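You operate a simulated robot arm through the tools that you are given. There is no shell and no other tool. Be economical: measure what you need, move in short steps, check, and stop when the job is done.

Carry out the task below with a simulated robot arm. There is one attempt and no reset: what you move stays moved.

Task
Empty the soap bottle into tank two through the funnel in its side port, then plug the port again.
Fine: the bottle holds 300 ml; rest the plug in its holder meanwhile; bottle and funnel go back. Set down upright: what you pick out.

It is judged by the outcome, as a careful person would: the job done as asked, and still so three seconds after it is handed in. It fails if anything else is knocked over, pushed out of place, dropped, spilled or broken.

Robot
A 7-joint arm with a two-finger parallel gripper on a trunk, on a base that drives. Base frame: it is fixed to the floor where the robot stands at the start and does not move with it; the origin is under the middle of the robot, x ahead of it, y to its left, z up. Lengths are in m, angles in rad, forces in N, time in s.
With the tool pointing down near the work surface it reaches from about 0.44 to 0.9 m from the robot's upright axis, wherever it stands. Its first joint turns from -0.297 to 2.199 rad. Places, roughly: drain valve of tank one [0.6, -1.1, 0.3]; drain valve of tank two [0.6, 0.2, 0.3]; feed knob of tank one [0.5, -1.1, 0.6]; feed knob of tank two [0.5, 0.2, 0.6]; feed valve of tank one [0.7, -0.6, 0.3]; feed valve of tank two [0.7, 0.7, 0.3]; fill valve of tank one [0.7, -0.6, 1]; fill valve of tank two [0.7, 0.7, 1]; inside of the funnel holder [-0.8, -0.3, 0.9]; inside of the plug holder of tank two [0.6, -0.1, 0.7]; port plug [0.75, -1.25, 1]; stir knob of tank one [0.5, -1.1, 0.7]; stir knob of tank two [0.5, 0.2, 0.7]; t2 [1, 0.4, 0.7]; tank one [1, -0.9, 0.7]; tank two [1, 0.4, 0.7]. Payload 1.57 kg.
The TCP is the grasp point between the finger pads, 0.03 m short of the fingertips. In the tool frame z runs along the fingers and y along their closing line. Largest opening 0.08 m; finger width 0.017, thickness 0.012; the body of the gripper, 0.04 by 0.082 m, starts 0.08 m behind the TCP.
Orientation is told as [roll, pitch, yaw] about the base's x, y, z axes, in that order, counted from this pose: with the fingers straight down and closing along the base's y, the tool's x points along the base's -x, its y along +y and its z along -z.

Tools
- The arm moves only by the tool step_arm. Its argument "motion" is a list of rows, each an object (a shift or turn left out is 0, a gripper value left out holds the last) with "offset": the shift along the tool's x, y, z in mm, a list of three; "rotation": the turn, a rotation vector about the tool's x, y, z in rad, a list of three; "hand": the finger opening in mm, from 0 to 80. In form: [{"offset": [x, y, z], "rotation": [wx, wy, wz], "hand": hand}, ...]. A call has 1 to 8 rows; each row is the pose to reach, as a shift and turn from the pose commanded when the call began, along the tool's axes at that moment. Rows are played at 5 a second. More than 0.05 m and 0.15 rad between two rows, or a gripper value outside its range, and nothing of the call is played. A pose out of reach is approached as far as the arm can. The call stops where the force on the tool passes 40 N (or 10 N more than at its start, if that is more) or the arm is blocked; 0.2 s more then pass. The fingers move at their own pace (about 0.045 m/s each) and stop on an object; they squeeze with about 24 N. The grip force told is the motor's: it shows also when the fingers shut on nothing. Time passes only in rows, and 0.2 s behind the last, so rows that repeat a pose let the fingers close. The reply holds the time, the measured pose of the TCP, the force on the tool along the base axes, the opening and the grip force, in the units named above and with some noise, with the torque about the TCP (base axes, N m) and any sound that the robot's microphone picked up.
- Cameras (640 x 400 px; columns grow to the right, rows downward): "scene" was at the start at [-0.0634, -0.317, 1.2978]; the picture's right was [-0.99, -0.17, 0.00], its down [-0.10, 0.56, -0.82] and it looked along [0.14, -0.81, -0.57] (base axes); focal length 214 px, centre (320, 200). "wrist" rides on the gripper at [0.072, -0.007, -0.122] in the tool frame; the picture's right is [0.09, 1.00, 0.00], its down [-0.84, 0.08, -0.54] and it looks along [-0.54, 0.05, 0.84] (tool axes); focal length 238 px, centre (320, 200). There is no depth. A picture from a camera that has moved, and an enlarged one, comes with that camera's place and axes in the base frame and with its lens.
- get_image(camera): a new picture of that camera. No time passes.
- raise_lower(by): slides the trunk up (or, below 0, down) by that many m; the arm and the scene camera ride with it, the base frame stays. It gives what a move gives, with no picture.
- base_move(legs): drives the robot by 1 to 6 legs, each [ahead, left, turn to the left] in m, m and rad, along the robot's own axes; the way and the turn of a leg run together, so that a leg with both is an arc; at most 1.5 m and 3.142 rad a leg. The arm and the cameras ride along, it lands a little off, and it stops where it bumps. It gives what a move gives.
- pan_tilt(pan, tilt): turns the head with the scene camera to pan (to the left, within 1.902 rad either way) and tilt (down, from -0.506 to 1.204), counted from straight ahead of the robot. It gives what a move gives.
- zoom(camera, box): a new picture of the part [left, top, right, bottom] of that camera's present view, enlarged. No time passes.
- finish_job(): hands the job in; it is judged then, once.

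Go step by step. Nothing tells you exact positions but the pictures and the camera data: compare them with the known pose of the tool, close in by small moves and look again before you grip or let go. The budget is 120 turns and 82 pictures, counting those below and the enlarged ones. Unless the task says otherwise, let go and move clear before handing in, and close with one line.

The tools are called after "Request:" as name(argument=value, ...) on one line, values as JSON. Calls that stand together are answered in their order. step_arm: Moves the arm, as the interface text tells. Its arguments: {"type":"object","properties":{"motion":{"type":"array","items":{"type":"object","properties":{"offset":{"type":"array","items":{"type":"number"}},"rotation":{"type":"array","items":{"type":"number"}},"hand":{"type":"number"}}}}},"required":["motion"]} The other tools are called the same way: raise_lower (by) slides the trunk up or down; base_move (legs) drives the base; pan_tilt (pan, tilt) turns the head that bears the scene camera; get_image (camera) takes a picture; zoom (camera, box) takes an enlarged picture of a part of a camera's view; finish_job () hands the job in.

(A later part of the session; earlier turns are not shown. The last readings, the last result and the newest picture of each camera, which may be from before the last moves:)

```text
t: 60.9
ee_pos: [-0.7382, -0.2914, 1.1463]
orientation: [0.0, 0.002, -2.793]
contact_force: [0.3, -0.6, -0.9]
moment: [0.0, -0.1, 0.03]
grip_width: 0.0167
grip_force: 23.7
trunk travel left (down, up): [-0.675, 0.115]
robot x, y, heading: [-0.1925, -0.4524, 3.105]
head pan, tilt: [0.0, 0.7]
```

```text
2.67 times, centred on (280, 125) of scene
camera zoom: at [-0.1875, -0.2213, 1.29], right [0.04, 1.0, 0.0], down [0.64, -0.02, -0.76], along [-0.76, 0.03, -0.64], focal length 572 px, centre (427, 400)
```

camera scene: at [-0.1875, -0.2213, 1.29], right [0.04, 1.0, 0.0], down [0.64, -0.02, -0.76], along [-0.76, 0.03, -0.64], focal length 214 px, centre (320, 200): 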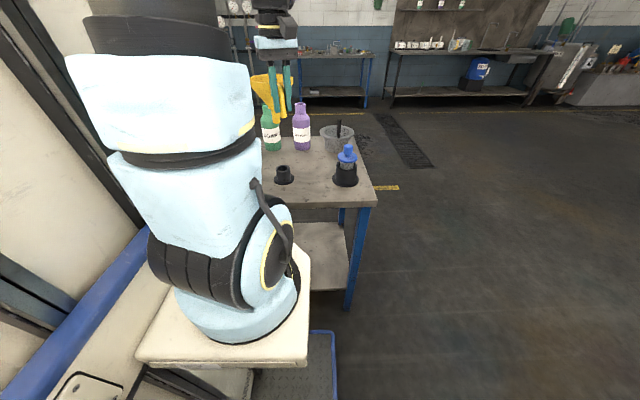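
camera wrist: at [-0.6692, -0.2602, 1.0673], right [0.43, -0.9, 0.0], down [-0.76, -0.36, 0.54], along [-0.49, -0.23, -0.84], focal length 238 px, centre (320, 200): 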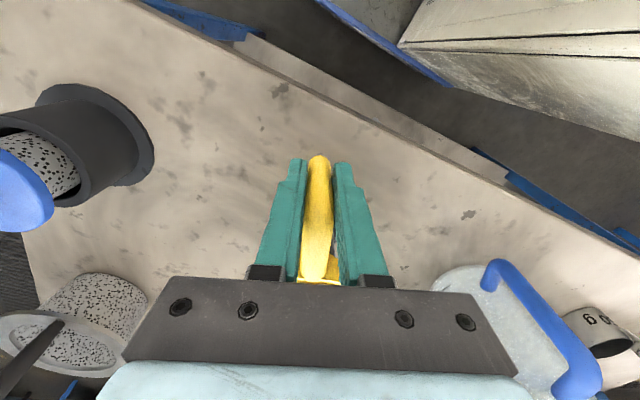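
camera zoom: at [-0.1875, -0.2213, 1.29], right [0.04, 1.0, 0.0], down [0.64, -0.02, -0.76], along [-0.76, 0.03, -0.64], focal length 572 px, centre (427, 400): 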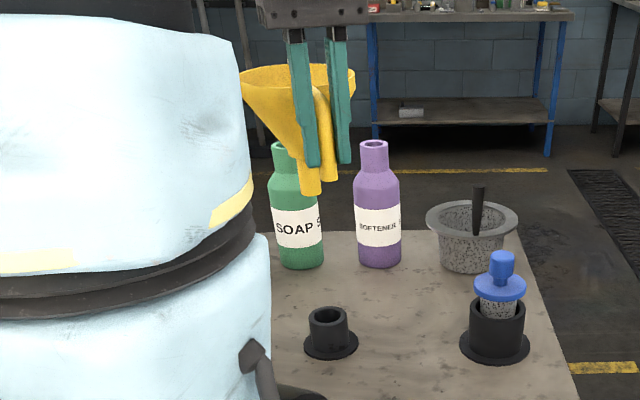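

Funnel held; stem tip ≈ 0.093 below the TCP. I raise a bit and drive back to the tank, stopping short for a look.

Request:
step_arm(motion=[{"offset": [20, 0, -30]}, {"offset": [40, 0, -60]}])

Request:
base_move(legs=[[-0.075, 0, 0], [0, -0.453, 0], [0, 0, 3.1], [0, 0, 0.18]])

Request:
pan_tilt(pan=0.0, tilt=0.5)

Request:
get_image(camera="scene")

Request:
get_image(camera="wrist")

```text
t: 61.5
ee_pos: [-0.701, -0.2793, 1.2056]
orientation: [0.001, 0.003, -2.793]
contact_force: [0.2, 0.3, -0.9]
moment: [0.03, -0.14, -0.01]
grip_width: 0.0168
grip_force: 24.2
trunk travel left (down, up): [-0.675, 0.115]
robot x, y, heading: [-0.1932, -0.4483, 3.108]
head pan, tilt: [0.0, 0.7]
```

```text
t: 72.7
ee_pos: [0.4237, -0.1291, 1.205]
orientation: [0.0, 0.0, 0.419]
contact_force: [0.5, -0.8, -0.1]
moment: [-0.03, 0.05, -0.03]
grip_width: 0.0165
grip_force: 23.9
trunk travel left (down, up): [-0.675, 0.115]
robot x, y, heading: [-0.1001, 0.0043, 0.037]
head pan, tilt: [0.0, 0.7]
```

```text
t: 73.5
ee_pos: [0.4234, -0.1291, 1.2058]
orientation: [0.001, 0.002, 0.419]
contact_force: [-0.2, 0.3, -1.2]
moment: [-0.04, 0.09, -0.03]
grip_width: 0.0169
grip_force: 24.2
trunk travel left (down, up): [-0.675, 0.115]
robot x, y, heading: [-0.0993, 0.007, 0.033]
head pan, tilt: [0.0, 0.499]
```

```text
42 pictures are left
camera scene: at [-0.0758, -0.2227, 1.3077], right [0.04, -1.0, 0.0], down [-0.48, -0.02, -0.88], along [0.88, 0.03, -0.48], focal length 214 px, centre (320, 200)
```

scene: 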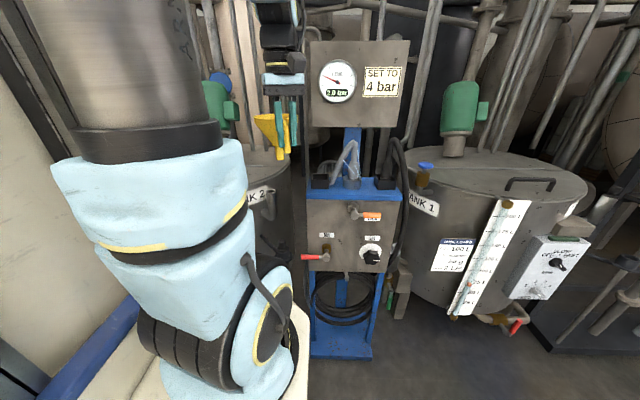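

```text
41 pictures are left
camera wrist: at [0.3613, -0.1636, 1.3283], right [-0.49, 0.87, 0.0], down [0.73, 0.41, 0.54], along [0.47, 0.27, -0.84], focal length 238 px, centre (320, 200)
```

wrist: 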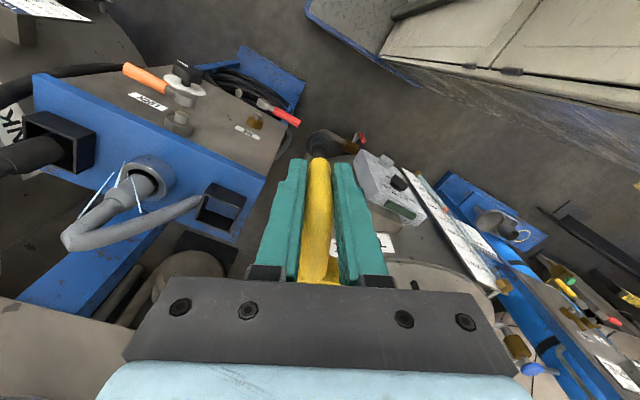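

Funnel is still gripped firmly. I move its axis over the port mouth at (0.677, 0), stopping with the stem ~4 cm above it.

Request:
step_arm(motion=[{"offset": [-45, 4, 0]}, {"offset": [-90, 8, 0]}, {"offset": [-135, 12, 0]}, {"offset": [-177, 15, 0]}, {"offset": [-177, 15, 45]}, {"offset": [-177, 15, 90]}, {"offset": [-177, 15, 130]}])

Request:
get_image(camera="scene")

Request:
zoom(camera="scene", box=[220, 130, 320, 230])

```text
t: 75.0
ee_pos: [0.5782, -0.0399, 1.0755]
orientation: [0.0, 0.0, 0.422]
contact_force: [-0.1, 0.1, -1.0]
moment: [-0.05, 0.04, -0.04]
grip_width: 0.0165
grip_force: 23.7
trunk travel left (down, up): [-0.675, 0.115]
robot x, y, heading: [-0.0969, 0.0068, 0.037]
head pan, tilt: [0.0, 0.499]
```

```text
40 pictures are left
camera scene: at [-0.0761, -0.2227, 1.3078], right [0.04, -1.0, 0.0], down [-0.48, -0.02, -0.88], along [0.88, 0.03, -0.48], focal length 214 px, centre (320, 200)
```

scene: 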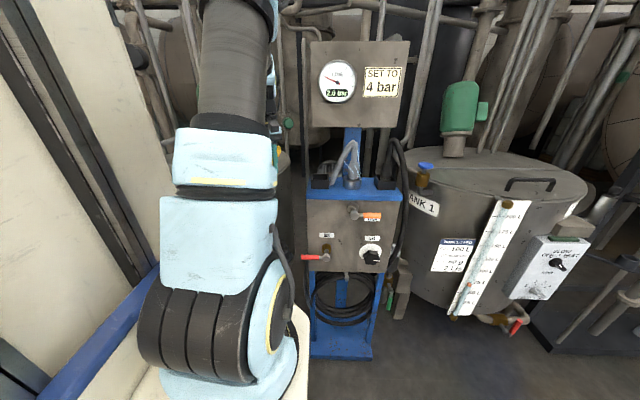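

```text
4.00 times, centred on (270, 180) of scene
camera zoom: at [-0.0761, -0.2227, 1.3078], right [0.04, -1.0, 0.0], down [-0.48, -0.02, -0.88], along [0.88, 0.03, -0.48], focal length 858 px, centre (520, 280)
```

zoom: 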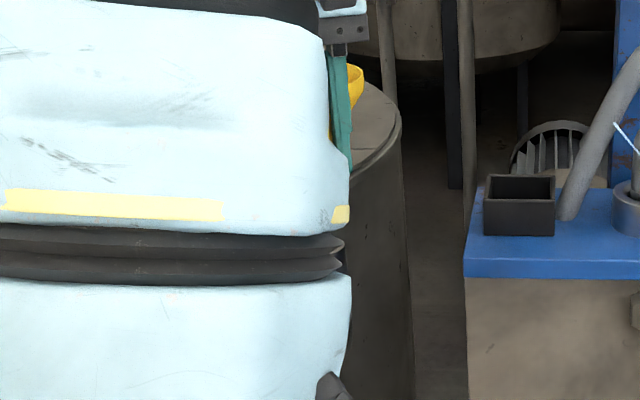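

The arm hides the port from this angle. I'll back the funnel off, turn the base left and re-yaw the tool so the camera can see the stem and mouth.

Request:
step_arm(motion=[{"offset": [0, 0, -45]}, {"offset": [0, 0, -90]}, {"offset": [45, 0, -110]}, {"offset": [90, 0, -110], "rotation": [0, 0, 0.14]}, {"offset": [120, 0, -110], "rotation": [0, 0, 0.28]}, {"offset": [120, 0, -110], "rotation": [0, 0, 0.42]}, {"offset": [120, 0, -110], "rotation": [0, 0, 0.56]}, {"offset": [120, 0, -110], "rotation": [0, 0, 0.7]}])

Request:
base_move(legs=[[0, 0, 0.29]])

```text
t: 76.8
ee_pos: [0.4692, -0.0915, 1.1863]
orientation: [0.0, 0.002, -0.283]
contact_force: [0.4, 0.1, -0.7]
moment: [0.02, 0.09, 0.04]
grip_width: 0.0164
grip_force: 24.2
trunk travel left (down, up): [-0.675, 0.115]
robot x, y, heading: [-0.0956, 0.0087, 0.034]
head pan, tilt: [0.0, 0.499]
```

```text
t: 78.2
ee_pos: [0.4736, 0.0746, 1.1862]
orientation: [-0.001, 0.001, 0.011]
contact_force: [0.8, 0.2, -1.0]
moment: [0.0, 0.13, 0.08]
grip_width: 0.0166
grip_force: 24.1
trunk travel left (down, up): [-0.675, 0.115]
robot x, y, heading: [-0.0914, 0.0085, 0.323]
head pan, tilt: [0.0, 0.499]
```

Request:
step_arm(motion=[{"offset": [-25, -9, 0], "rotation": [0, 0, 0.14]}, {"offset": [-55, -18, 0], "rotation": [0, 0, 0.28]}, {"offset": [-80, -26, 0], "rotation": [0, 0, 0.41]}, {"offset": [-105, -34, 0], "rotation": [0, 0, 0.41]}, {"offset": [-105, -34, 45], "rotation": [0, 0, 0.41]}, {"offset": [-105, -34, 90], "rotation": [0, 0, 0.41]}, {"offset": [-105, -34, 120], "rotation": [0, 0, 0.41]}])

Request:
zoom(camera="scene", box=[230, 100, 390, 260])

```text
t: 79.8
ee_pos: [0.5808, 0.0413, 1.0656]
orientation: [-0.002, 0.0, -0.401]
contact_force: [0.2, -0.3, -0.6]
moment: [0.08, 0.09, 0.01]
grip_width: 0.0164
grip_force: 23.7
trunk travel left (down, up): [-0.675, 0.115]
robot x, y, heading: [-0.0963, 0.0083, 0.323]
head pan, tilt: [0.0, 0.499]
```

```text
2.50 times, centred on (310, 180) of scene
camera zoom: at [-0.0113, -0.2077, 1.3078], right [0.32, -0.95, 0.0], down [-0.45, -0.15, -0.88], along [0.83, 0.28, -0.48], focal length 536 px, centre (345, 250)
```

zoom: 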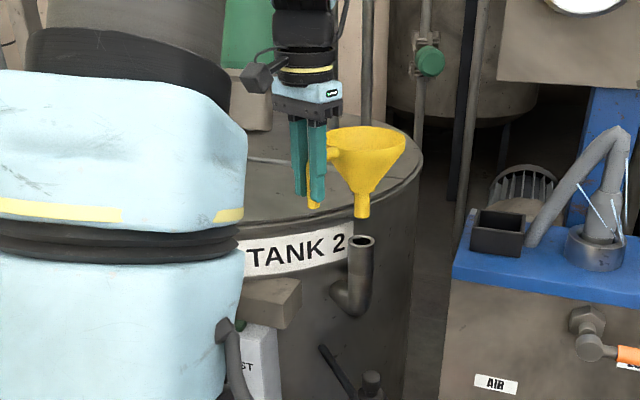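

Excellent view: funnel stem just above the mouth. Zooming for the fine alignment.

Request:
zoom(camera="scene", box=[300, 140, 350, 220])

```text
5.00 times, centred on (325, 180) of scene
camera zoom: at [-0.0113, -0.2077, 1.3078], right [0.32, -0.95, 0.0], down [-0.45, -0.15, -0.88], along [0.83, 0.28, -0.48], focal length 1072 px, centre (295, 300)
```

zoom: 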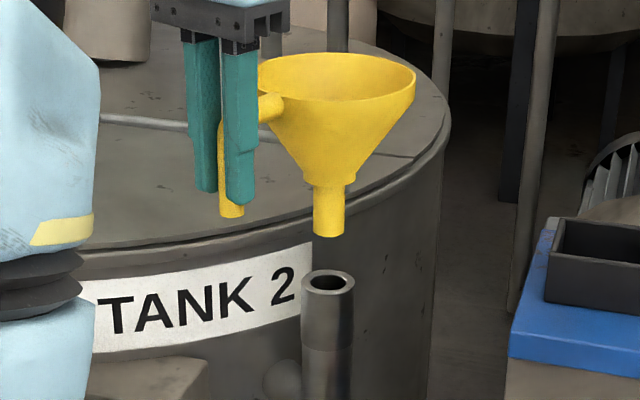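

Lateral alignment is near perfect (columns 329 vs 328). I descend in small steps and watch forces.

Request:
step_arm(motion=[{"offset": [1, 0, 15]}, {"offset": [1, 0, 30]}, {"offset": [1, 0, 38]}, {"offset": [1, 0, 43]}, {"offset": [1, 0, 46]}])

Request:
zoom(camera="scene", box=[300, 140, 350, 220])

```text
t: 81.0
ee_pos: [0.577, 0.041, 1.0204]
orientation: [0.0, -0.002, -0.398]
contact_force: [-2.2, -0.6, 9.3]
moment: [-0.42, -0.67, -0.04]
grip_width: 0.0166
grip_force: 23.8
trunk travel left (down, up): [-0.675, 0.115]
robot x, y, heading: [-0.0979, 0.0051, 0.326]
head pan, tilt: [0.0, 0.499]
```

```text
5.00 times, centred on (325, 180) of scene
camera zoom: at [-0.0116, -0.2076, 1.3081], right [0.32, -0.95, 0.0], down [-0.45, -0.15, -0.88], along [0.83, 0.28, -0.48], focal length 1072 px, centre (295, 300)
```

zoom: 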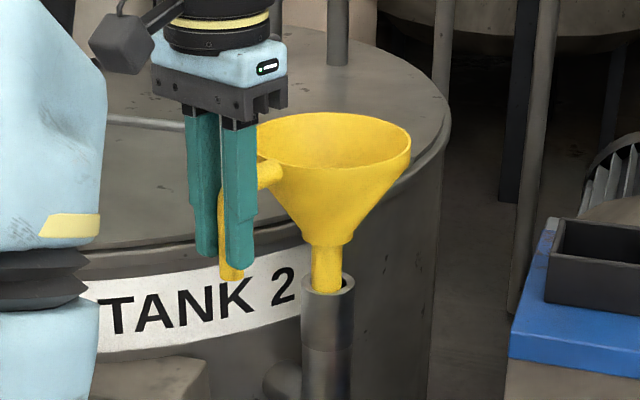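

Request:
zoom(camera="scene", box=[316, 182, 340, 206])

```text
16.00 times, centred on (328, 194) of scene
camera zoom: at [-0.0116, -0.2076, 1.3081], right [0.32, -0.95, 0.0], down [-0.45, -0.15, -0.88], along [0.83, 0.28, -0.48], focal length 3432 px, centre (192, 296)
```

zoom: 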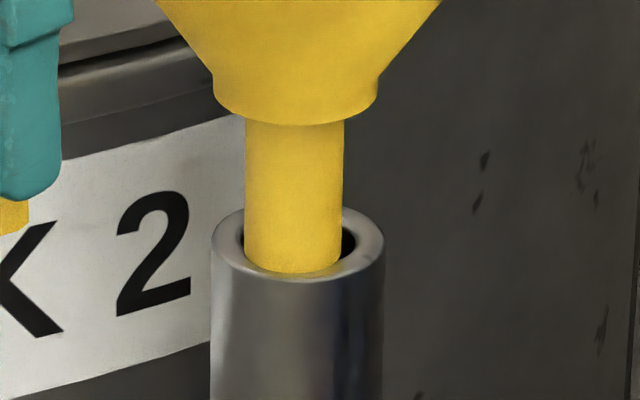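

The stem is on the near lip; it needs ~3.5 mm forward and 1 mm right. Lift a touch, shift, re-lower.

Request:
step_arm(motion=[{"offset": [0, 0, -5]}, {"offset": [-3.3, 1.5, -5]}, {"offset": [-3.3, 1.5, 0]}, {"offset": [-3.3, 1.5, 5]}, {"offset": [-3.3, 1.5, 9]}])

Request:
zoom(camera="scene", box=[316, 182, 340, 206])

```text
t: 82.2
ee_pos: [0.5819, 0.0411, 1.0096]
orientation: [-0.002, 0.001, -0.399]
contact_force: [3.6, -1.7, -1.4]
moment: [0.0, -0.11, 0.04]
grip_width: 0.0165
grip_force: 24.1
trunk travel left (down, up): [-0.675, 0.115]
robot x, y, heading: [-0.0941, 0.0064, 0.327]
head pan, tilt: [0.0, 0.499]
```

```text
16.00 times, centred on (328, 194) of scene
camera zoom: at [-0.0108, -0.2077, 1.3077], right [0.32, -0.95, 0.0], down [-0.45, -0.15, -0.88], along [0.83, 0.28, -0.48], focal length 3432 px, centre (192, 296)
```

zoom: 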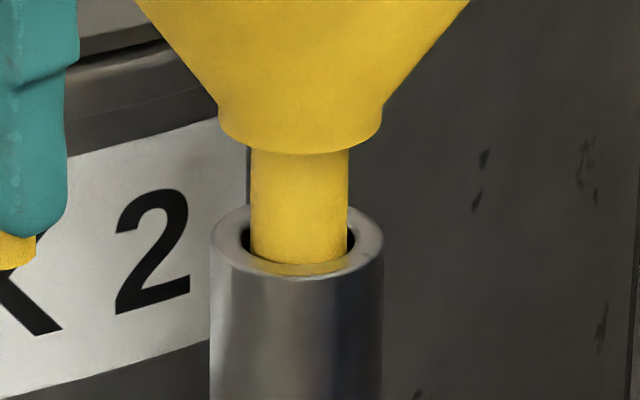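

The stem is in the hole. Lowering until the funnel's shoulder rests on the mouth.

Request:
step_arm(motion=[{"offset": [-1, 0, 8]}, {"offset": [-1, 0, 16]}, {"offset": [-1, 0, 21]}, {"offset": [-1, 0, 24]}, {"offset": [-1, 0, 26]}])

Request:
zoom(camera="scene", box=[300, 140, 350, 220])

```text
t: 83.4
ee_pos: [0.5822, 0.0403, 0.9852]
orientation: [-0.002, 0.002, -0.4]
contact_force: [0.0, 1.1, -1.6]
moment: [0.02, 0.09, -0.03]
grip_width: 0.0165
grip_force: 23.8
trunk travel left (down, up): [-0.675, 0.115]
robot x, y, heading: [-0.0989, 0.0065, 0.322]
head pan, tilt: [0.0, 0.499]
```

```text
5.00 times, centred on (325, 180) of scene
camera zoom: at [-0.0111, -0.2076, 1.3078], right [0.32, -0.95, 0.0], down [-0.45, -0.15, -0.88], along [0.83, 0.28, -0.48], focal length 1072 px, centre (295, 300)
```

zoom: 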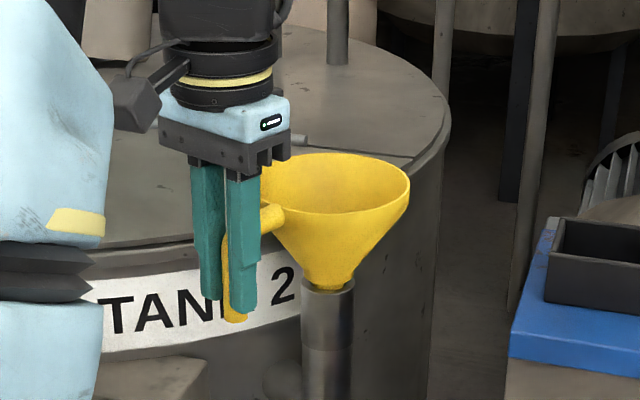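

Almost seated; a few mm more.

Request:
step_arm(motion=[{"offset": [0, 0, 1.5]}, {"offset": [0, 0, 3]}, {"offset": [0, 0, 4]}])

```text
t: 84.2
ee_pos: [0.5826, 0.0402, 0.9815]
orientation: [-0.001, 0.0, -0.399]
contact_force: [0.4, 0.7, -0.7]
moment: [0.07, 0.12, 0.0]
grip_width: 0.0165
grip_force: 23.9
trunk travel left (down, up): [-0.675, 0.115]
robot x, y, heading: [-0.097, 0.0106, 0.331]
head pan, tilt: [0.0, 0.499]
```

Request:
step_arm(motion=[{"offset": [0, 0, 1.5]}, {"offset": [0, 0, 3]}, {"offset": [0, 0, 4.5]}])

Request:
zoom(camera="scene", box=[310, 166, 346, 202])

```text
t: 85.0
ee_pos: [0.5826, 0.0423, 0.9771]
orientation: [-0.001, 0.001, -0.398]
contact_force: [-4.9, 1.0, 10.8]
moment: [-0.3, -0.71, -0.05]
grip_width: 0.0168
grip_force: 24.1
trunk travel left (down, up): [-0.675, 0.115]
robot x, y, heading: [-0.1015, 0.006, 0.323]
head pan, tilt: [0.0, 0.499]
```

```text
11.11 times, centred on (328, 184) of scene
camera zoom: at [-0.0117, -0.2076, 1.3081], right [0.32, -0.95, 0.0], down [-0.45, -0.15, -0.88], along [0.83, 0.28, -0.48], focal length 2383 px, centre (231, 378)
```

zoom: 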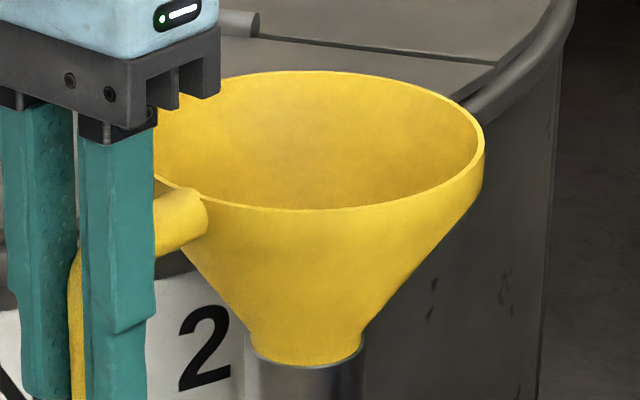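

Funnel seated. Release gently and withdraw straight up.

Request:
step_arm(motion=[{"offset": [0, 0, -1]}, {"offset": [0, 0, -1], "hand": 30}, {"offset": [0, 0, -1], "hand": 45}, {"offset": [0, 0, -30], "hand": 45}, {"offset": [0, 0, -75], "hand": 45}, {"offset": [0, 0, -120], "hand": 45}, {"offset": [0, 0, -165], "hand": 60}, {"offset": [40, 0, -205], "hand": 60}])

Request:
zoom(camera="scene", box=[230, 100, 390, 260])

```text
refused: row 8 steps farther than a row can; nothing moved
```

```text
2.50 times, centred on (310, 180) of scene
camera zoom: at [-0.0117, -0.2076, 1.3081], right [0.32, -0.95, 0.0], down [-0.45, -0.15, -0.88], along [0.83, 0.28, -0.48], focal length 536 px, centre (345, 250)
```

zoom: 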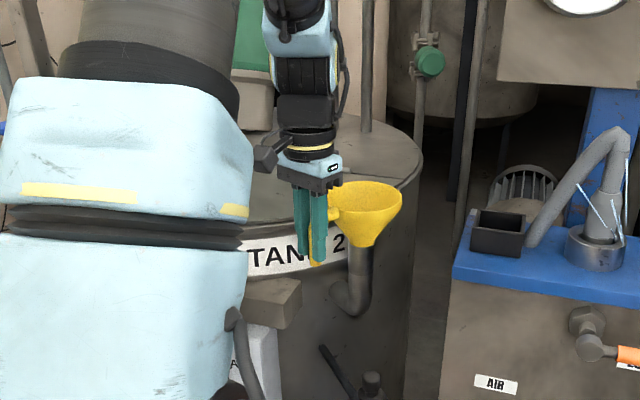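

Request:
step_arm(motion=[{"offset": [0, 0, -1]}, {"offset": [0, 0, -1], "hand": 30}, {"offset": [0, 0, -1], "hand": 45}, {"offset": [0, 0, -30], "hand": 45}, {"offset": [0, 0, -75], "hand": 45}, {"offset": [0, 0, -120], "hand": 45}, {"offset": [0, 0, -165], "hand": 60}, {"offset": [20, 0, -205], "hand": 60}])

Request:
zoom(camera="scene", box=[290, 130, 370, 230])

```text
t: 86.8
ee_pos: [0.5654, 0.0499, 1.1805]
orientation: [-0.002, 0.002, -0.4]
contact_force: [0.1, 0.0, -0.3]
moment: [0.01, 0.04, 0.01]
grip_width: 0.0598
grip_force: 0.0
trunk travel left (down, up): [-0.675, 0.115]
robot x, y, heading: [-0.0963, 0.009, 0.328]
head pan, tilt: [0.0, 0.499]
```

```text
4.00 times, centred on (330, 180) of scene
camera zoom: at [-0.0106, -0.2077, 1.3077], right [0.32, -0.95, 0.0], down [-0.45, -0.15, -0.88], along [0.83, 0.28, -0.48], focal length 858 px, centre (280, 280)
```

zoom: 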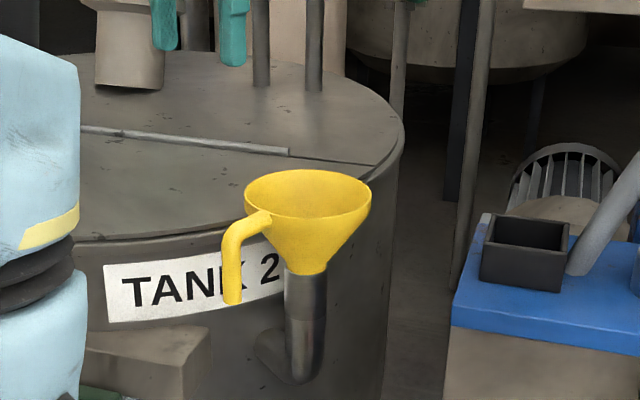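

Funnel stands firmly in the port with its rim at z ≈ 1.0. Now I tuck the arm and drive to the bench for the soap bottle.

Request:
step_arm(motion="[{\"offset\": [45, 0, -15], \"rotation\": [0, 0, -0.14]}, {\"offset\": [85, 0, -30], \"rotation\": [0, 0, -0.28]}, {\"offset\": [125, 0, -45], \"rotation\": [0, 0, -0.42]}, {\"offset\": [150, 0, -60], \"rotation\": [0, 0, -0.56]}, {\"offset\": [150, 0, -60], \"rotation\": [0, 0, -0.7]}], \"hand\": 80}]")

Request:
base_move(legs=[[0, 0, -3.14], [0, 0, -0.33], [0.12, 0, 0], [0, 0.5, 0]])

Request:
pan_tilt(pan=0.0, tilt=0.6)

Request:
get_image(camera="scene")

```text
refused: the rows could not be read
```

```text
t: 99.1
ee_pos: [-0.8761, -0.2774, 1.1813]
orientation: [-0.002, 0.003, 2.359]
contact_force: [-0.3, 0.9, -0.2]
moment: [-0.02, 0.02, 0.03]
grip_width: 0.0601
grip_force: 0.0
trunk travel left (down, up): [-0.675, 0.115]
robot x, y, heading: [-0.2436, -0.4847, 3.082]
head pan, tilt: [0.0, 0.499]
```

```text
t: 99.8
ee_pos: [-0.8751, -0.2778, 1.18]
orientation: [-0.003, 0.002, 2.359]
contact_force: [0.1, -0.2, -0.1]
moment: [-0.01, -0.03, 0.01]
grip_width: 0.06
grip_force: 0.0
trunk travel left (down, up): [-0.675, 0.115]
robot x, y, heading: [-0.2428, -0.4869, 3.085]
head pan, tilt: [0.0, 0.6]
```

```text
29 pictures are left
camera scene: at [-0.2394, -0.2544, 1.2987], right [0.06, 1.0, 0.0], down [0.56, -0.03, -0.83], along [-0.82, 0.05, -0.56], focal length 214 px, centre (320, 200)
```

scene: 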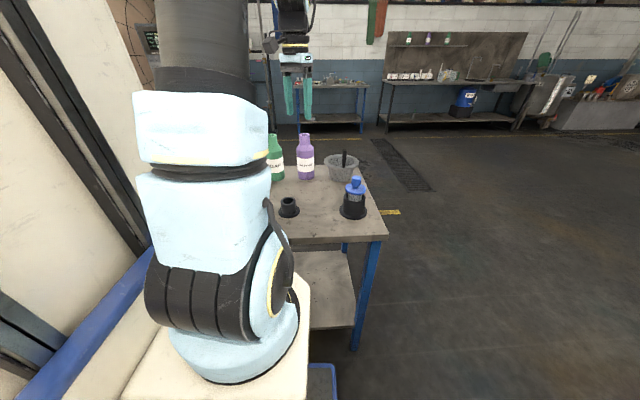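

The base is at the bench; bottle ahead-left. I first re-yaw the tool to face the bench squarely and open the hand.

Request:
step_arm(motion=[{"offset": [14, 13, -10], "rotation": [0, 0, -0.13], "hand": 80}, {"offset": [28, 26, -10], "rotation": [0, 0, -0.26], "hand": 80}, {"offset": [42, 39, -10], "rotation": [0, 0, -0.39], "hand": 80}, {"offset": [56, 52, -10], "rotation": [0, 0, -0.52], "hand": 80}, {"offset": [70, 65, -10], "rotation": [0, 0, -0.65], "hand": 80}, {"offset": [84, 77, -10], "rotation": [0, 0, -0.78], "hand": 80}])

Request:
step_arm(motion=[{"offset": [5, 0, 10], "rotation": [0, -0.13, 0]}, {"offset": [10, 0, 20], "rotation": [0, -0.26, 0]}, {"offset": [15, 0, 30], "rotation": [0, -0.39, 0]}, {"offset": [20, 0, 40], "rotation": [0, -0.52, 0]}, {"offset": [20, 0, 50], "rotation": [0, -0.65, 0]}, {"offset": [20, 0, 60], "rotation": [0, -0.78, 0]}, {"offset": [20, 0, 70], "rotation": [0, -0.92, 0]}])

Request:
get_image(camera="wrist")

```text
t: 101.2
ee_pos: [-0.8703, -0.3904, 1.1907]
orientation: [-0.001, 0.003, 3.14]
contact_force: [-0.6, 0.5, -0.1]
moment: [-0.02, 0.01, 0.02]
grip_width: 0.0797
grip_force: 0.0
trunk travel left (down, up): [-0.675, 0.115]
robot x, y, heading: [-0.2483, -0.4828, 3.085]
head pan, tilt: [0.0, 0.6]
```

```text
t: 102.8
ee_pos: [-0.85, -0.3969, 1.1334]
orientation: [0.014, -0.885, -3.138]
contact_force: [-1.8, 8.4, 0.0]
moment: [-0.54, -0.06, 0.66]
grip_width: 0.0801
grip_force: 0.0
out of reach, approached as far as the arm can: row 7
trunk travel left (down, up): [-0.675, 0.115]
robot x, y, heading: [-0.2454, -0.4853, 3.083]
head pan, tilt: [0.0, 0.6]
```

```text
28 pictures are left
camera wrist: at [-0.709, -0.3876, 1.1547], right [0.07, -1.0, -0.06], down [-0.11, -0.07, 0.99], along [-0.99, -0.07, -0.11], focal length 238 px, centre (320, 200)
```

wrist: 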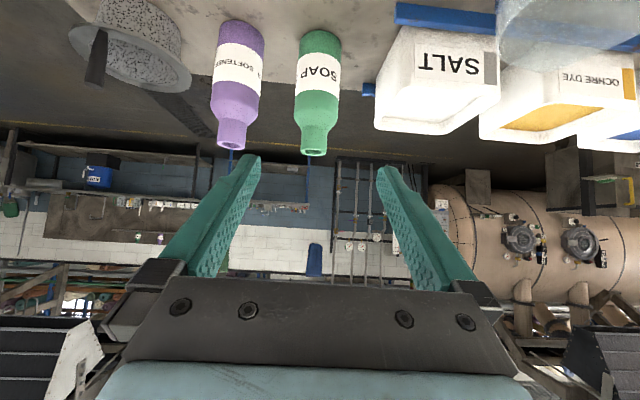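

Bottle located at ≈ (-1.045, -0.397), diameter ~0.07. There's slight stress at the extreme tilt, so I ease to about 45° and lower in front of the bottle.

Request:
step_arm(motion=[{"offset": [0, 0, 0], "rotation": [0, 0.07, 0]}, {"offset": [0, 0, 0], "rotation": [0, 0.14, 0]}])

```text
t: 103.3
ee_pos: [-0.8494, -0.3926, 1.1361]
orientation: [0.003, -0.814, 3.134]
contact_force: [-0.3, -0.2, 0.6]
moment: [0.02, 0.02, 0.0]
grip_width: 0.08
grip_force: 0.0
out of reach, approached as far as the arm can: row 2
trunk travel left (down, up): [-0.675, 0.115]
robot x, y, heading: [-0.2476, -0.485, 3.08]
head pan, tilt: [0.0, 0.6]
```

Request:
step_arm(motion=[{"offset": [-24, 2, 25]}, {"offset": [-48, 4, 51]}])

Request:
raise_lower(by=-0.17)

Request:
get_image(camera="wrist")

```text
t: 104.0
ee_pos: [-0.9194, -0.3969, 1.1333]
orientation: [0.0, -0.777, 3.139]
contact_force: [-0.6, -0.8, 0.4]
moment: [0.02, 0.01, 0.01]
grip_width: 0.08
grip_force: 0.1
trunk travel left (down, up): [-0.675, 0.115]
robot x, y, heading: [-0.2446, -0.4858, 3.082]
head pan, tilt: [0.0, 0.6]
```

```text
t: 105.9
ee_pos: [-0.9199, -0.3958, 0.9632]
orientation: [0.0, -0.779, 3.139]
contact_force: [0.5, 0.3, -0.1]
moment: [-0.01, -0.03, 0.01]
grip_width: 0.0799
grip_force: 0.1
trunk travel left (down, up): [-0.505, 0.285]
robot x, y, heading: [-0.2389, -0.482, 3.086]
head pan, tilt: [0.0, 0.6]
```

```text
27 pictures are left
camera wrist: at [-0.7819, -0.3896, 1.0005], right [0.06, -1.0, -0.06], down [-0.22, -0.08, 0.97], along [-0.97, -0.05, -0.22], focal length 238 px, centre (320, 200)
```

wrist: 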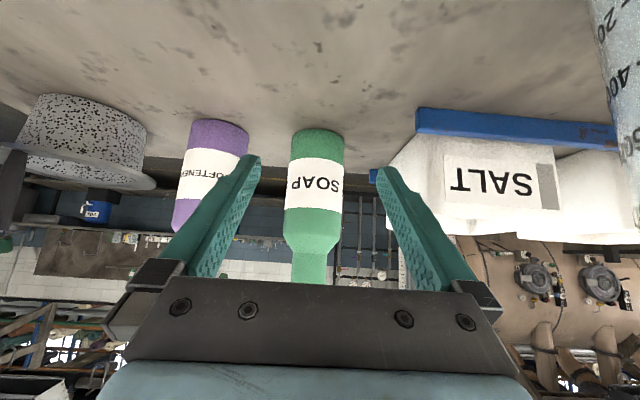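

The bottle is centred between the fingers. Advancing horizontally (and slightly down) around the body, then closing.

Request:
step_arm(motion=[{"offset": [13, 1, 13]}, {"offset": [-10, 1, 36]}, {"offset": [-32, 1, 58]}, {"offset": [-54, 1, 79]}, {"offset": [-74, 1, 98]}])

Request:
get_image(camera="wrist")

```text
t: 107.1
ee_pos: [-1.0406, -0.3966, 0.9455]
orientation: [0.001, -0.78, 3.14]
contact_force: [-0.9, -0.1, -0.2]
moment: [0.01, -0.02, 0.0]
grip_width: 0.08
grip_force: 0.1
trunk travel left (down, up): [-0.505, 0.285]
robot x, y, heading: [-0.2488, -0.4861, 3.085]
head pan, tilt: [0.0, 0.6]
```

```text
26 pictures are left
camera wrist: at [-0.9035, -0.3902, 0.9822], right [0.06, -1.0, -0.07], down [-0.22, -0.08, 0.97], along [-0.97, -0.05, -0.22], focal length 238 px, centre (320, 200)
```

wrist: 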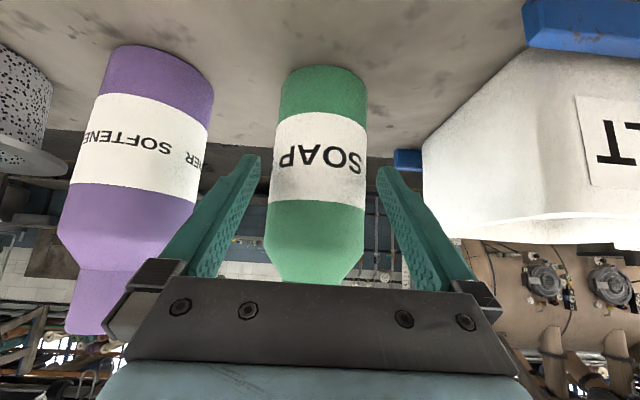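

Almost there; 8 mm more and close.

Request:
step_arm(motion=[{"offset": [-6, 0, 6]}, {"offset": [-6, 0, 6], "hand": 50}, {"offset": [-6, 0, 6], "hand": 40}, {"offset": [-6, 0, 6], "hand": 40}, {"offset": [-6, 0, 6], "hand": 40}])

Request:
get_image(camera="wrist")

```text
t: 108.3
ee_pos: [-1.0488, -0.3954, 0.9463]
orientation: [-0.001, -0.778, 3.14]
contact_force: [-1.1, 0.0, 1.0]
moment: [0.11, 0.12, 0.03]
grip_width: 0.0689
grip_force: 23.5
trunk travel left (down, up): [-0.505, 0.285]
robot x, y, heading: [-0.2474, -0.4815, 3.082]
head pan, tilt: [0.0, 0.6]
```

```text
25 pictures are left
camera wrist: at [-0.9122, -0.39, 0.9825], right [0.06, -1.0, -0.07], down [-0.21, -0.08, 0.97], along [-0.97, -0.05, -0.22], focal length 238 px, centre (320, 200)
```

wrist: 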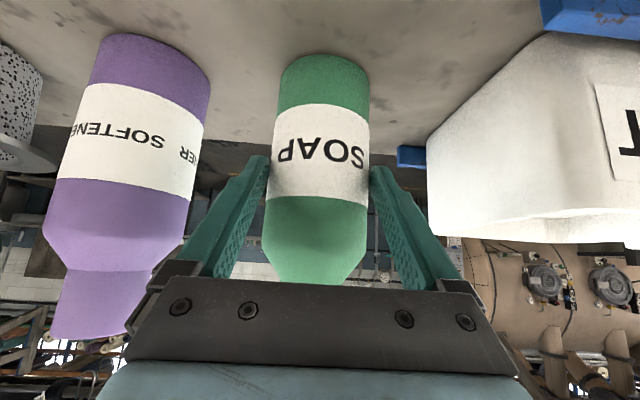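

Gripped at 69 mm but near the fingertips; I'll reopen, advance 12 mm for a fuller grip, and close again.

Request:
step_arm(motion=[{"offset": [0, 0, 0], "hand": 80}, {"offset": [0, 0, 0], "hand": 80}, {"offset": [-4, 0, 4], "hand": 80}, {"offset": [-8.5, 0, 8.5], "hand": 80}, {"offset": [-8.5, 0, 8.5], "hand": 40}, {"offset": [-8.5, 0, 8.5], "hand": 40}, {"offset": [-8.5, 0, 8.5], "hand": 40}])

Request:
get_image(camera="wrist")

```text
t: 109.9
ee_pos: [-1.061, -0.3974, 0.9451]
orientation: [-0.002, -0.777, 3.139]
contact_force: [-0.4, -0.2, 0.3]
moment: [0.05, 0.04, 0.01]
grip_width: 0.0706
grip_force: 23.6
trunk travel left (down, up): [-0.505, 0.285]
robot x, y, heading: [-0.2454, -0.4852, 3.08]
head pan, tilt: [0.0, 0.6]
```

```text
24 pictures are left
camera wrist: at [-0.9243, -0.3898, 0.9821], right [0.06, -1.0, -0.07], down [-0.22, -0.08, 0.97], along [-0.97, -0.05, -0.22], focal length 238 px, centre (320, 200)
```

wrist: 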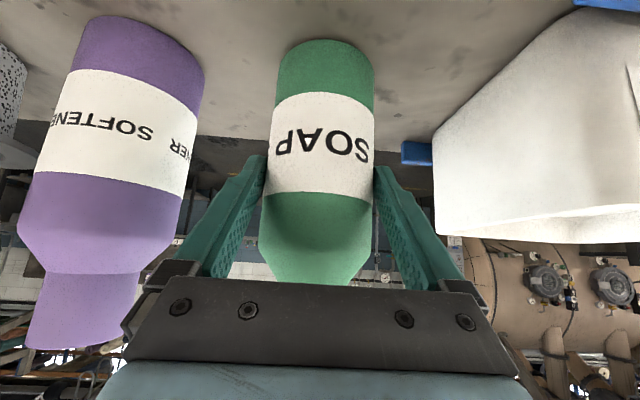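

Axis is around x = -1.078, so another 10 mm gives a solid grip.

Request:
step_arm(motion=[{"offset": [0, 0, 0], "hand": 80}, {"offset": [0, 0, 0], "hand": 80}, {"offset": [-4, 0, 4], "hand": 80}, {"offset": [-7.5, 0, 7.5], "hand": 80}, {"offset": [-7.5, 0, 7.5], "hand": 40}, {"offset": [-7.5, 0, 7.5], "hand": 40}, {"offset": [-7.5, 0, 7.5], "hand": 40}])

Request:
step_arm(motion=[{"offset": [-4, 0, -4]}, {"offset": [-14, 0, -14]}, {"offset": [-35, 0, -35]}])

Request:
get_image(camera="wrist")

```text
t: 111.5
ee_pos: [-1.0712, -0.397, 0.9431]
orientation: [0.001, -0.779, 3.141]
contact_force: [0.0, 0.3, 0.4]
moment: [-0.02, -0.04, -0.01]
grip_width: 0.0707
grip_force: 24.5
trunk travel left (down, up): [-0.505, 0.285]
robot x, y, heading: [-0.246, -0.4888, 3.083]
head pan, tilt: [0.0, 0.6]
```

```text
t: 112.3
ee_pos: [-1.0734, -0.3967, 0.9938]
orientation: [-0.001, -0.775, 3.142]
contact_force: [-0.8, -0.7, -4.5]
moment: [-0.02, -0.05, -0.05]
grip_width: 0.0707
grip_force: 24.1
trunk travel left (down, up): [-0.505, 0.285]
robot x, y, heading: [-0.2469, -0.4839, 3.083]
head pan, tilt: [0.0, 0.6]
```

```text
23 pictures are left
camera wrist: at [-0.9361, -0.3898, 1.0307], right [0.06, -1.0, -0.07], down [-0.22, -0.08, 0.97], along [-0.97, -0.05, -0.22], focal length 238 px, centre (320, 200)
```

wrist: 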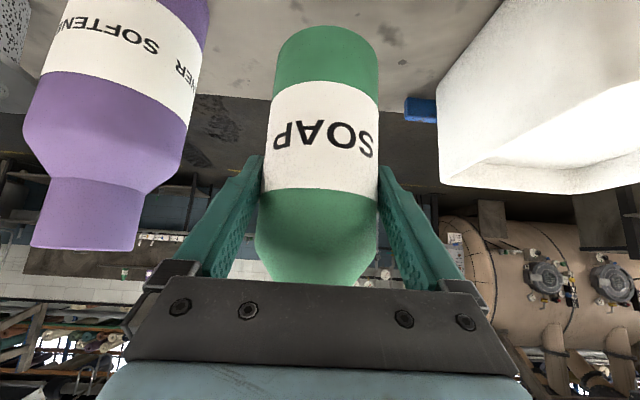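

Bottle lifted (about 0.4 kg, balanced). I raise the trunk, retract, and drive back to the tank pose used for the funnel.

Request:
raise_lower(by=0.25)

Request:
step_arm(motion=[{"offset": [15, 0, -15]}, {"offset": [35, 0, -35]}, {"offset": [55, 0, -55]}, {"offset": [75, 0, -75]}])

Request:
base_move(legs=[[-0.12, 0, 0], [0, -0.49, 0], [0, 0, 3.1], [0, 0, 0.42]])

Request:
get_image(camera="scene")

```text
t: 114.8
ee_pos: [-1.0737, -0.3961, 1.2454]
orientation: [0.0, -0.78, 3.141]
contact_force: [0.1, -0.2, -3.7]
moment: [0.0, -0.03, 0.01]
grip_width: 0.0707
grip_force: 24.3
trunk travel left (down, up): [-0.755, 0.035]
robot x, y, heading: [-0.2448, -0.4846, 3.081]
head pan, tilt: [0.0, 0.6]
```

```text
t: 115.8
ee_pos: [-0.9648, -0.3969, 1.2447]
orientation: [0.001, -0.778, 3.141]
contact_force: [0.0, 0.1, -4.5]
moment: [-0.02, -0.08, 0.0]
grip_width: 0.0708
grip_force: 24.0
trunk travel left (down, up): [-0.755, 0.035]
robot x, y, heading: [-0.2415, -0.4839, 3.083]
head pan, tilt: [0.0, 0.6]
```

```text
t: 128.2
ee_pos: [0.597, 0.2116, 1.2452]
orientation: [0.0, -0.779, 0.414]
contact_force: [-0.7, -0.5, -4.2]
moment: [-0.03, 0.07, 0.01]
grip_width: 0.0708
grip_force: 24.1
trunk travel left (down, up): [-0.755, 0.035]
robot x, y, heading: [-0.0986, -0.0028, 0.358]
head pan, tilt: [0.0, 0.6]
```

```text
22 pictures are left
camera scene: at [-0.0079, -0.2122, 1.3787], right [0.35, -0.94, 0.0], down [-0.53, -0.2, -0.82], along [0.77, 0.29, -0.57], focal length 214 px, centre (320, 200)
```

scene: 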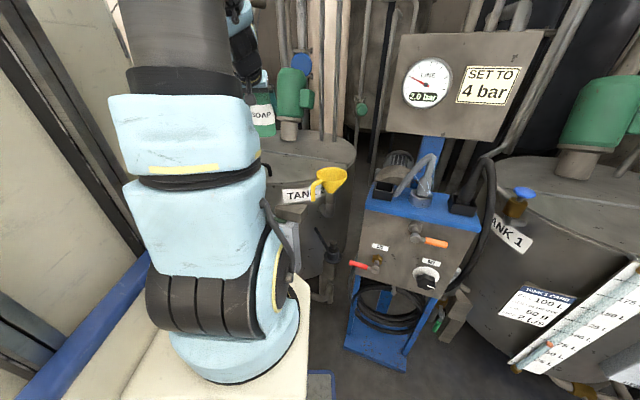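

Funnel is in place and the bottle is ready. I move the bottle laterally over the funnel while high, then lower by the trunk so its base stays above the rim.

Request:
step_arm(motion=[{"offset": [2, -43, -2]}, {"offset": [4, -86, -4]}, {"offset": [6, -129, -6]}, {"offset": [8, -172, -8]}, {"offset": [9, -215, -9]}])

Request:
raise_lower(by=-0.135)

Request:
get_image(camera="scene")

```text
t: 129.4
ee_pos: [0.6702, 0.0072, 1.2475]
orientation: [0.0, -0.779, 0.415]
contact_force: [0.4, 0.5, -4.4]
moment: [-0.02, 0.03, 0.0]
grip_width: 0.0709
grip_force: 23.8
trunk travel left (down, up): [-0.755, 0.035]
robot x, y, heading: [-0.0985, 0.0012, 0.36]
head pan, tilt: [0.0, 0.6]
```

```text
t: 131.0
ee_pos: [0.6702, 0.0079, 1.1124]
orientation: [0.0, -0.777, 0.414]
contact_force: [0.0, 0.1, -4.6]
moment: [-0.02, 0.0, -0.01]
grip_width: 0.0705
grip_force: 23.8
trunk travel left (down, up): [-0.62, 0.17]
robot x, y, heading: [-0.1001, 0.0039, 0.356]
head pan, tilt: [0.0, 0.6]
```

```text
21 pictures are left
camera scene: at [-0.0079, -0.2122, 1.2437], right [0.35, -0.94, 0.0], down [-0.53, -0.2, -0.82], along [0.77, 0.29, -0.57], focal length 214 px, centre (320, 200)
```

scene: 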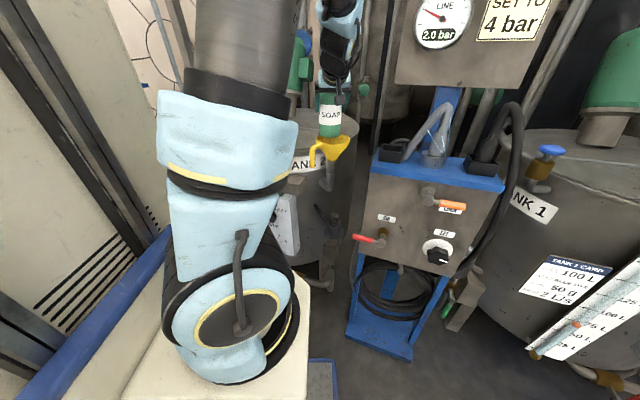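

Bottle hovers right over the funnel. Now roll about the mouth point, to ~40° tilt (no flow yet), and check the arm follows.

Request:
step_arm(motion=[{"offset": [-0.7, 10, 0], "rotation": [0, 0, 0.13]}, {"offset": [-2.6, 19.9, 0], "rotation": [0, 0, 0.26]}, {"offset": [-5.8, 29.4, 0], "rotation": [0, 0, 0.39]}, {"offset": [-10.2, 38.5, 0], "rotation": [0, 0, 0.52]}, {"offset": [-15.8, 46.8, 0], "rotation": [0, 0, 0.65]}, {"offset": [-22.4, 54.4, 0], "rotation": [0, 0, 0.78]}, {"offset": [-29.9, 61.1, 0], "rotation": [0, 0, 0.91]}, {"offset": [-38.2, 66.7, 0], "rotation": [0, 0, 1.04]}])

Request:
zoom(camera="scene", box=[250, 40, 410, 220])

```text
t: 132.8
ee_pos: [0.6696, 0.0789, 1.1365]
orientation: [0.703, -0.362, -0.765]
contact_force: [-0.5, 0.2, -4.2]
moment: [-0.02, 0.02, 0.0]
grip_width: 0.071
grip_force: 23.9
trunk travel left (down, up): [-0.62, 0.17]
robot x, y, heading: [-0.0956, 0.0002, 0.357]
head pan, tilt: [0.0, 0.6]
```

```text
2.22 times, centred on (330, 130) of scene
camera zoom: at [-0.0079, -0.2123, 1.2437], right [0.35, -0.94, 0.0], down [-0.53, -0.2, -0.82], along [0.77, 0.29, -0.57], focal length 477 px, centre (298, 356)
```

zoom: 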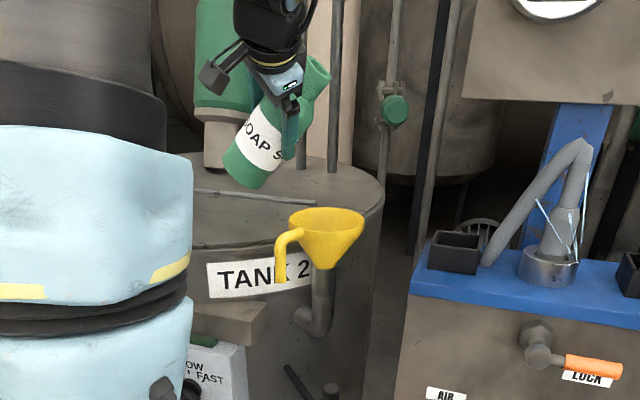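

Motion works as planned; mouth is above the funnel. Lower by the trunk, then continue tilting slowly.

Request:
raise_lower(by=-0.08)

Request:
step_arm(motion=[{"offset": [-0.4, 7.7, 0], "rotation": [0, 0, 0.1]}, {"offset": [-1.5, 15.4, 0], "rotation": [0, 0, 0.2]}, {"offset": [-3.5, 22.9, 0], "rotation": [0, 0, 0.3]}, {"offset": [-6.1, 30.1, 0], "rotation": [0, 0, 0.4]}, {"offset": [-9.5, 37.1, 0], "rotation": [0, 0, 0.5]}])

Request:
zoom(camera="scene", box=[250, 20, 410, 200])

```text
t: 134.0
ee_pos: [0.6693, 0.079, 1.0583]
orientation: [0.705, -0.363, -0.761]
contact_force: [0.6, 0.3, -4.8]
moment: [-0.04, 0.03, -0.01]
grip_width: 0.071
grip_force: 24.3
trunk travel left (down, up): [-0.54, 0.25]
robot x, y, heading: [-0.1026, 0.0009, 0.362]
head pan, tilt: [0.0, 0.6]
```

```text
t: 135.2
ee_pos: [0.6871, 0.0998, 1.0833]
orientation: [0.781, -0.021, -1.138]
contact_force: [-0.8, 0.0, -3.3]
moment: [0.0, 0.06, -0.01]
grip_width: 0.0709
grip_force: 24.2
trunk travel left (down, up): [-0.54, 0.25]
robot x, y, heading: [-0.0971, -0.0011, 0.359]
head pan, tilt: [0.0, 0.6]
```

```text
2.22 times, centred on (330, 110) of scene
camera zoom: at [-0.0079, -0.2123, 1.1637], right [0.35, -0.94, 0.0], down [-0.53, -0.2, -0.82], along [0.77, 0.29, -0.57], focal length 477 px, centre (298, 400)
```

zoom: 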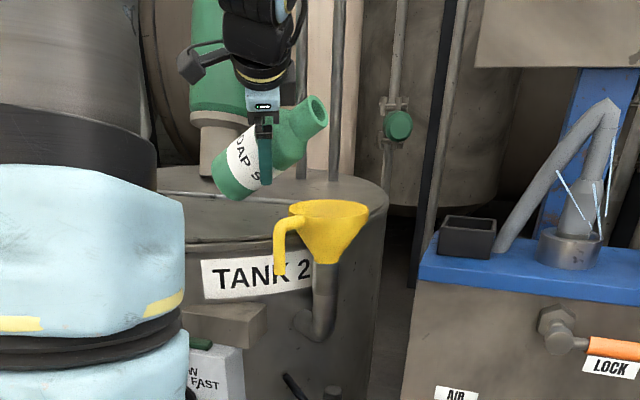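

Still full. I lower a bit more and tilt on with pauses, watching the weight.

Request:
raise_lower(by=-0.035)

Request:
step_arm(motion=[{"offset": [-0.6, 9.3, 0], "rotation": [0, 0, 0.12]}, {"offset": [-0.6, 9.3, 0], "rotation": [0, 0, 0.12]}, {"offset": [-2.2, 18.4, 0], "rotation": [0, 0, 0.24]}, {"offset": [-2.2, 18.4, 0], "rotation": [0, 0, 0.24]}, {"offset": [-2.2, 18.4, 0], "rotation": [0, 0, 0.24]}, {"offset": [-2.2, 18.4, 0], "rotation": [0, 0, 0.24]}])

Request:
zoom(camera="scene", box=[270, 20, 390, 160])

```text
t: 135.9
ee_pos: [0.6882, 0.1003, 1.0486]
orientation: [0.779, -0.021, -1.137]
contact_force: [-0.2, -0.1, -4.2]
moment: [-0.04, 0.02, 0.03]
grip_width: 0.0706
grip_force: 23.8
trunk travel left (down, up): [-0.505, 0.285]
robot x, y, heading: [-0.0975, 0.0022, 0.358]
head pan, tilt: [0.0, 0.6]
```

```text
t: 137.3
ee_pos: [0.7007, 0.1052, 1.0609]
orientation: [0.766, 0.148, -1.308]
contact_force: [-0.2, 0.0, -4.0]
moment: [0.0, 0.07, 0.01]
grip_width: 0.0708
grip_force: 24.1
trunk travel left (down, up): [-0.505, 0.285]
robot x, y, heading: [-0.1031, -0.0001, 0.357]
head pan, tilt: [0.0, 0.6]
```

```text
2.86 times, centred on (330, 90) of scene
camera zoom: at [-0.0079, -0.2122, 1.1287], right [0.35, -0.94, 0.0], down [-0.53, -0.2, -0.82], along [0.77, 0.29, -0.57], focal length 613 px, centre (291, 514)
```

zoom: 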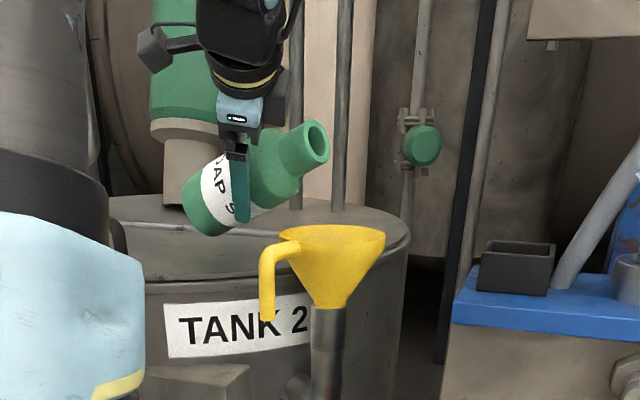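

No flow yet at ~66°. I continue tilting with the mouth shifted 8 mm toward the funnel centre.

Request:
step_arm(motion=[{"offset": [-4.4, 8.5, 0], "rotation": [0, 0, 0.1]}, {"offset": [-4.4, 8.5, 0], "rotation": [0, 0, 0.1]}, {"offset": [-9.3, 17.1, 0], "rotation": [0, 0, 0.2]}, {"offset": [-9.3, 17.1, 0], "rotation": [0, 0, 0.2]}, {"offset": [-9.3, 17.1, 0], "rotation": [0, 0, 0.2]}, {"offset": [-9.3, 17.1, 0], "rotation": [0, 0, 0.2]}, {"offset": [-9.3, 17.1, 0], "rotation": [0, 0, 0.2]}, {"offset": [-9.3, 17.1, 0], "rotation": [0, 0, 0.2]}])

Request:
step_arm(motion=[{"offset": [-0.4, 7.7, 0], "rotation": [0, 0, 0.1]}, {"offset": [-0.4, 7.7, 0], "rotation": [0, 0, 0.1]}, {"offset": [-0.4, 7.7, 0], "rotation": [0, 0, 0.1]}, {"offset": [-0.4, 7.7, 0], "rotation": [0, 0, 0.1]}, {"offset": [-0.4, 7.7, 0], "rotation": [0, 0, 0.1]}])

Request:
zoom(camera="scene", box=[270, 20, 390, 160])

```text
t: 139.2
ee_pos: [0.714, 0.0953, 1.0708]
orientation: [0.736, 0.281, -1.456]
contact_force: [-0.6, 0.1, -3.9]
moment: [-0.01, 0.04, -0.04]
grip_width: 0.0708
grip_force: 24.5
trunk travel left (down, up): [-0.505, 0.285]
robot x, y, heading: [-0.0952, 0.002, 0.36]
head pan, tilt: [0.0, 0.6]
```

```text
t: 140.3
ee_pos: [0.7209, 0.0952, 1.076]
orientation: [0.709, 0.348, -1.537]
contact_force: [-0.8, -0.3, -4.2]
moment: [-0.06, 0.05, 0.0]
grip_width: 0.0708
grip_force: 23.9
trunk travel left (down, up): [-0.505, 0.285]
robot x, y, heading: [-0.0974, 0.0003, 0.358]
head pan, tilt: [0.0, 0.6]
```

```text
2.86 times, centred on (330, 90) of scene
camera zoom: at [-0.0079, -0.2122, 1.1287], right [0.35, -0.94, 0.0], down [-0.53, -0.2, -0.82], along [0.77, 0.29, -0.57], focal length 613 px, centre (291, 514)
```

zoom: 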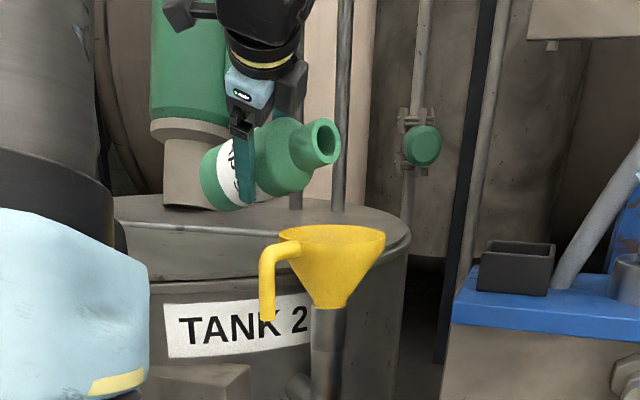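

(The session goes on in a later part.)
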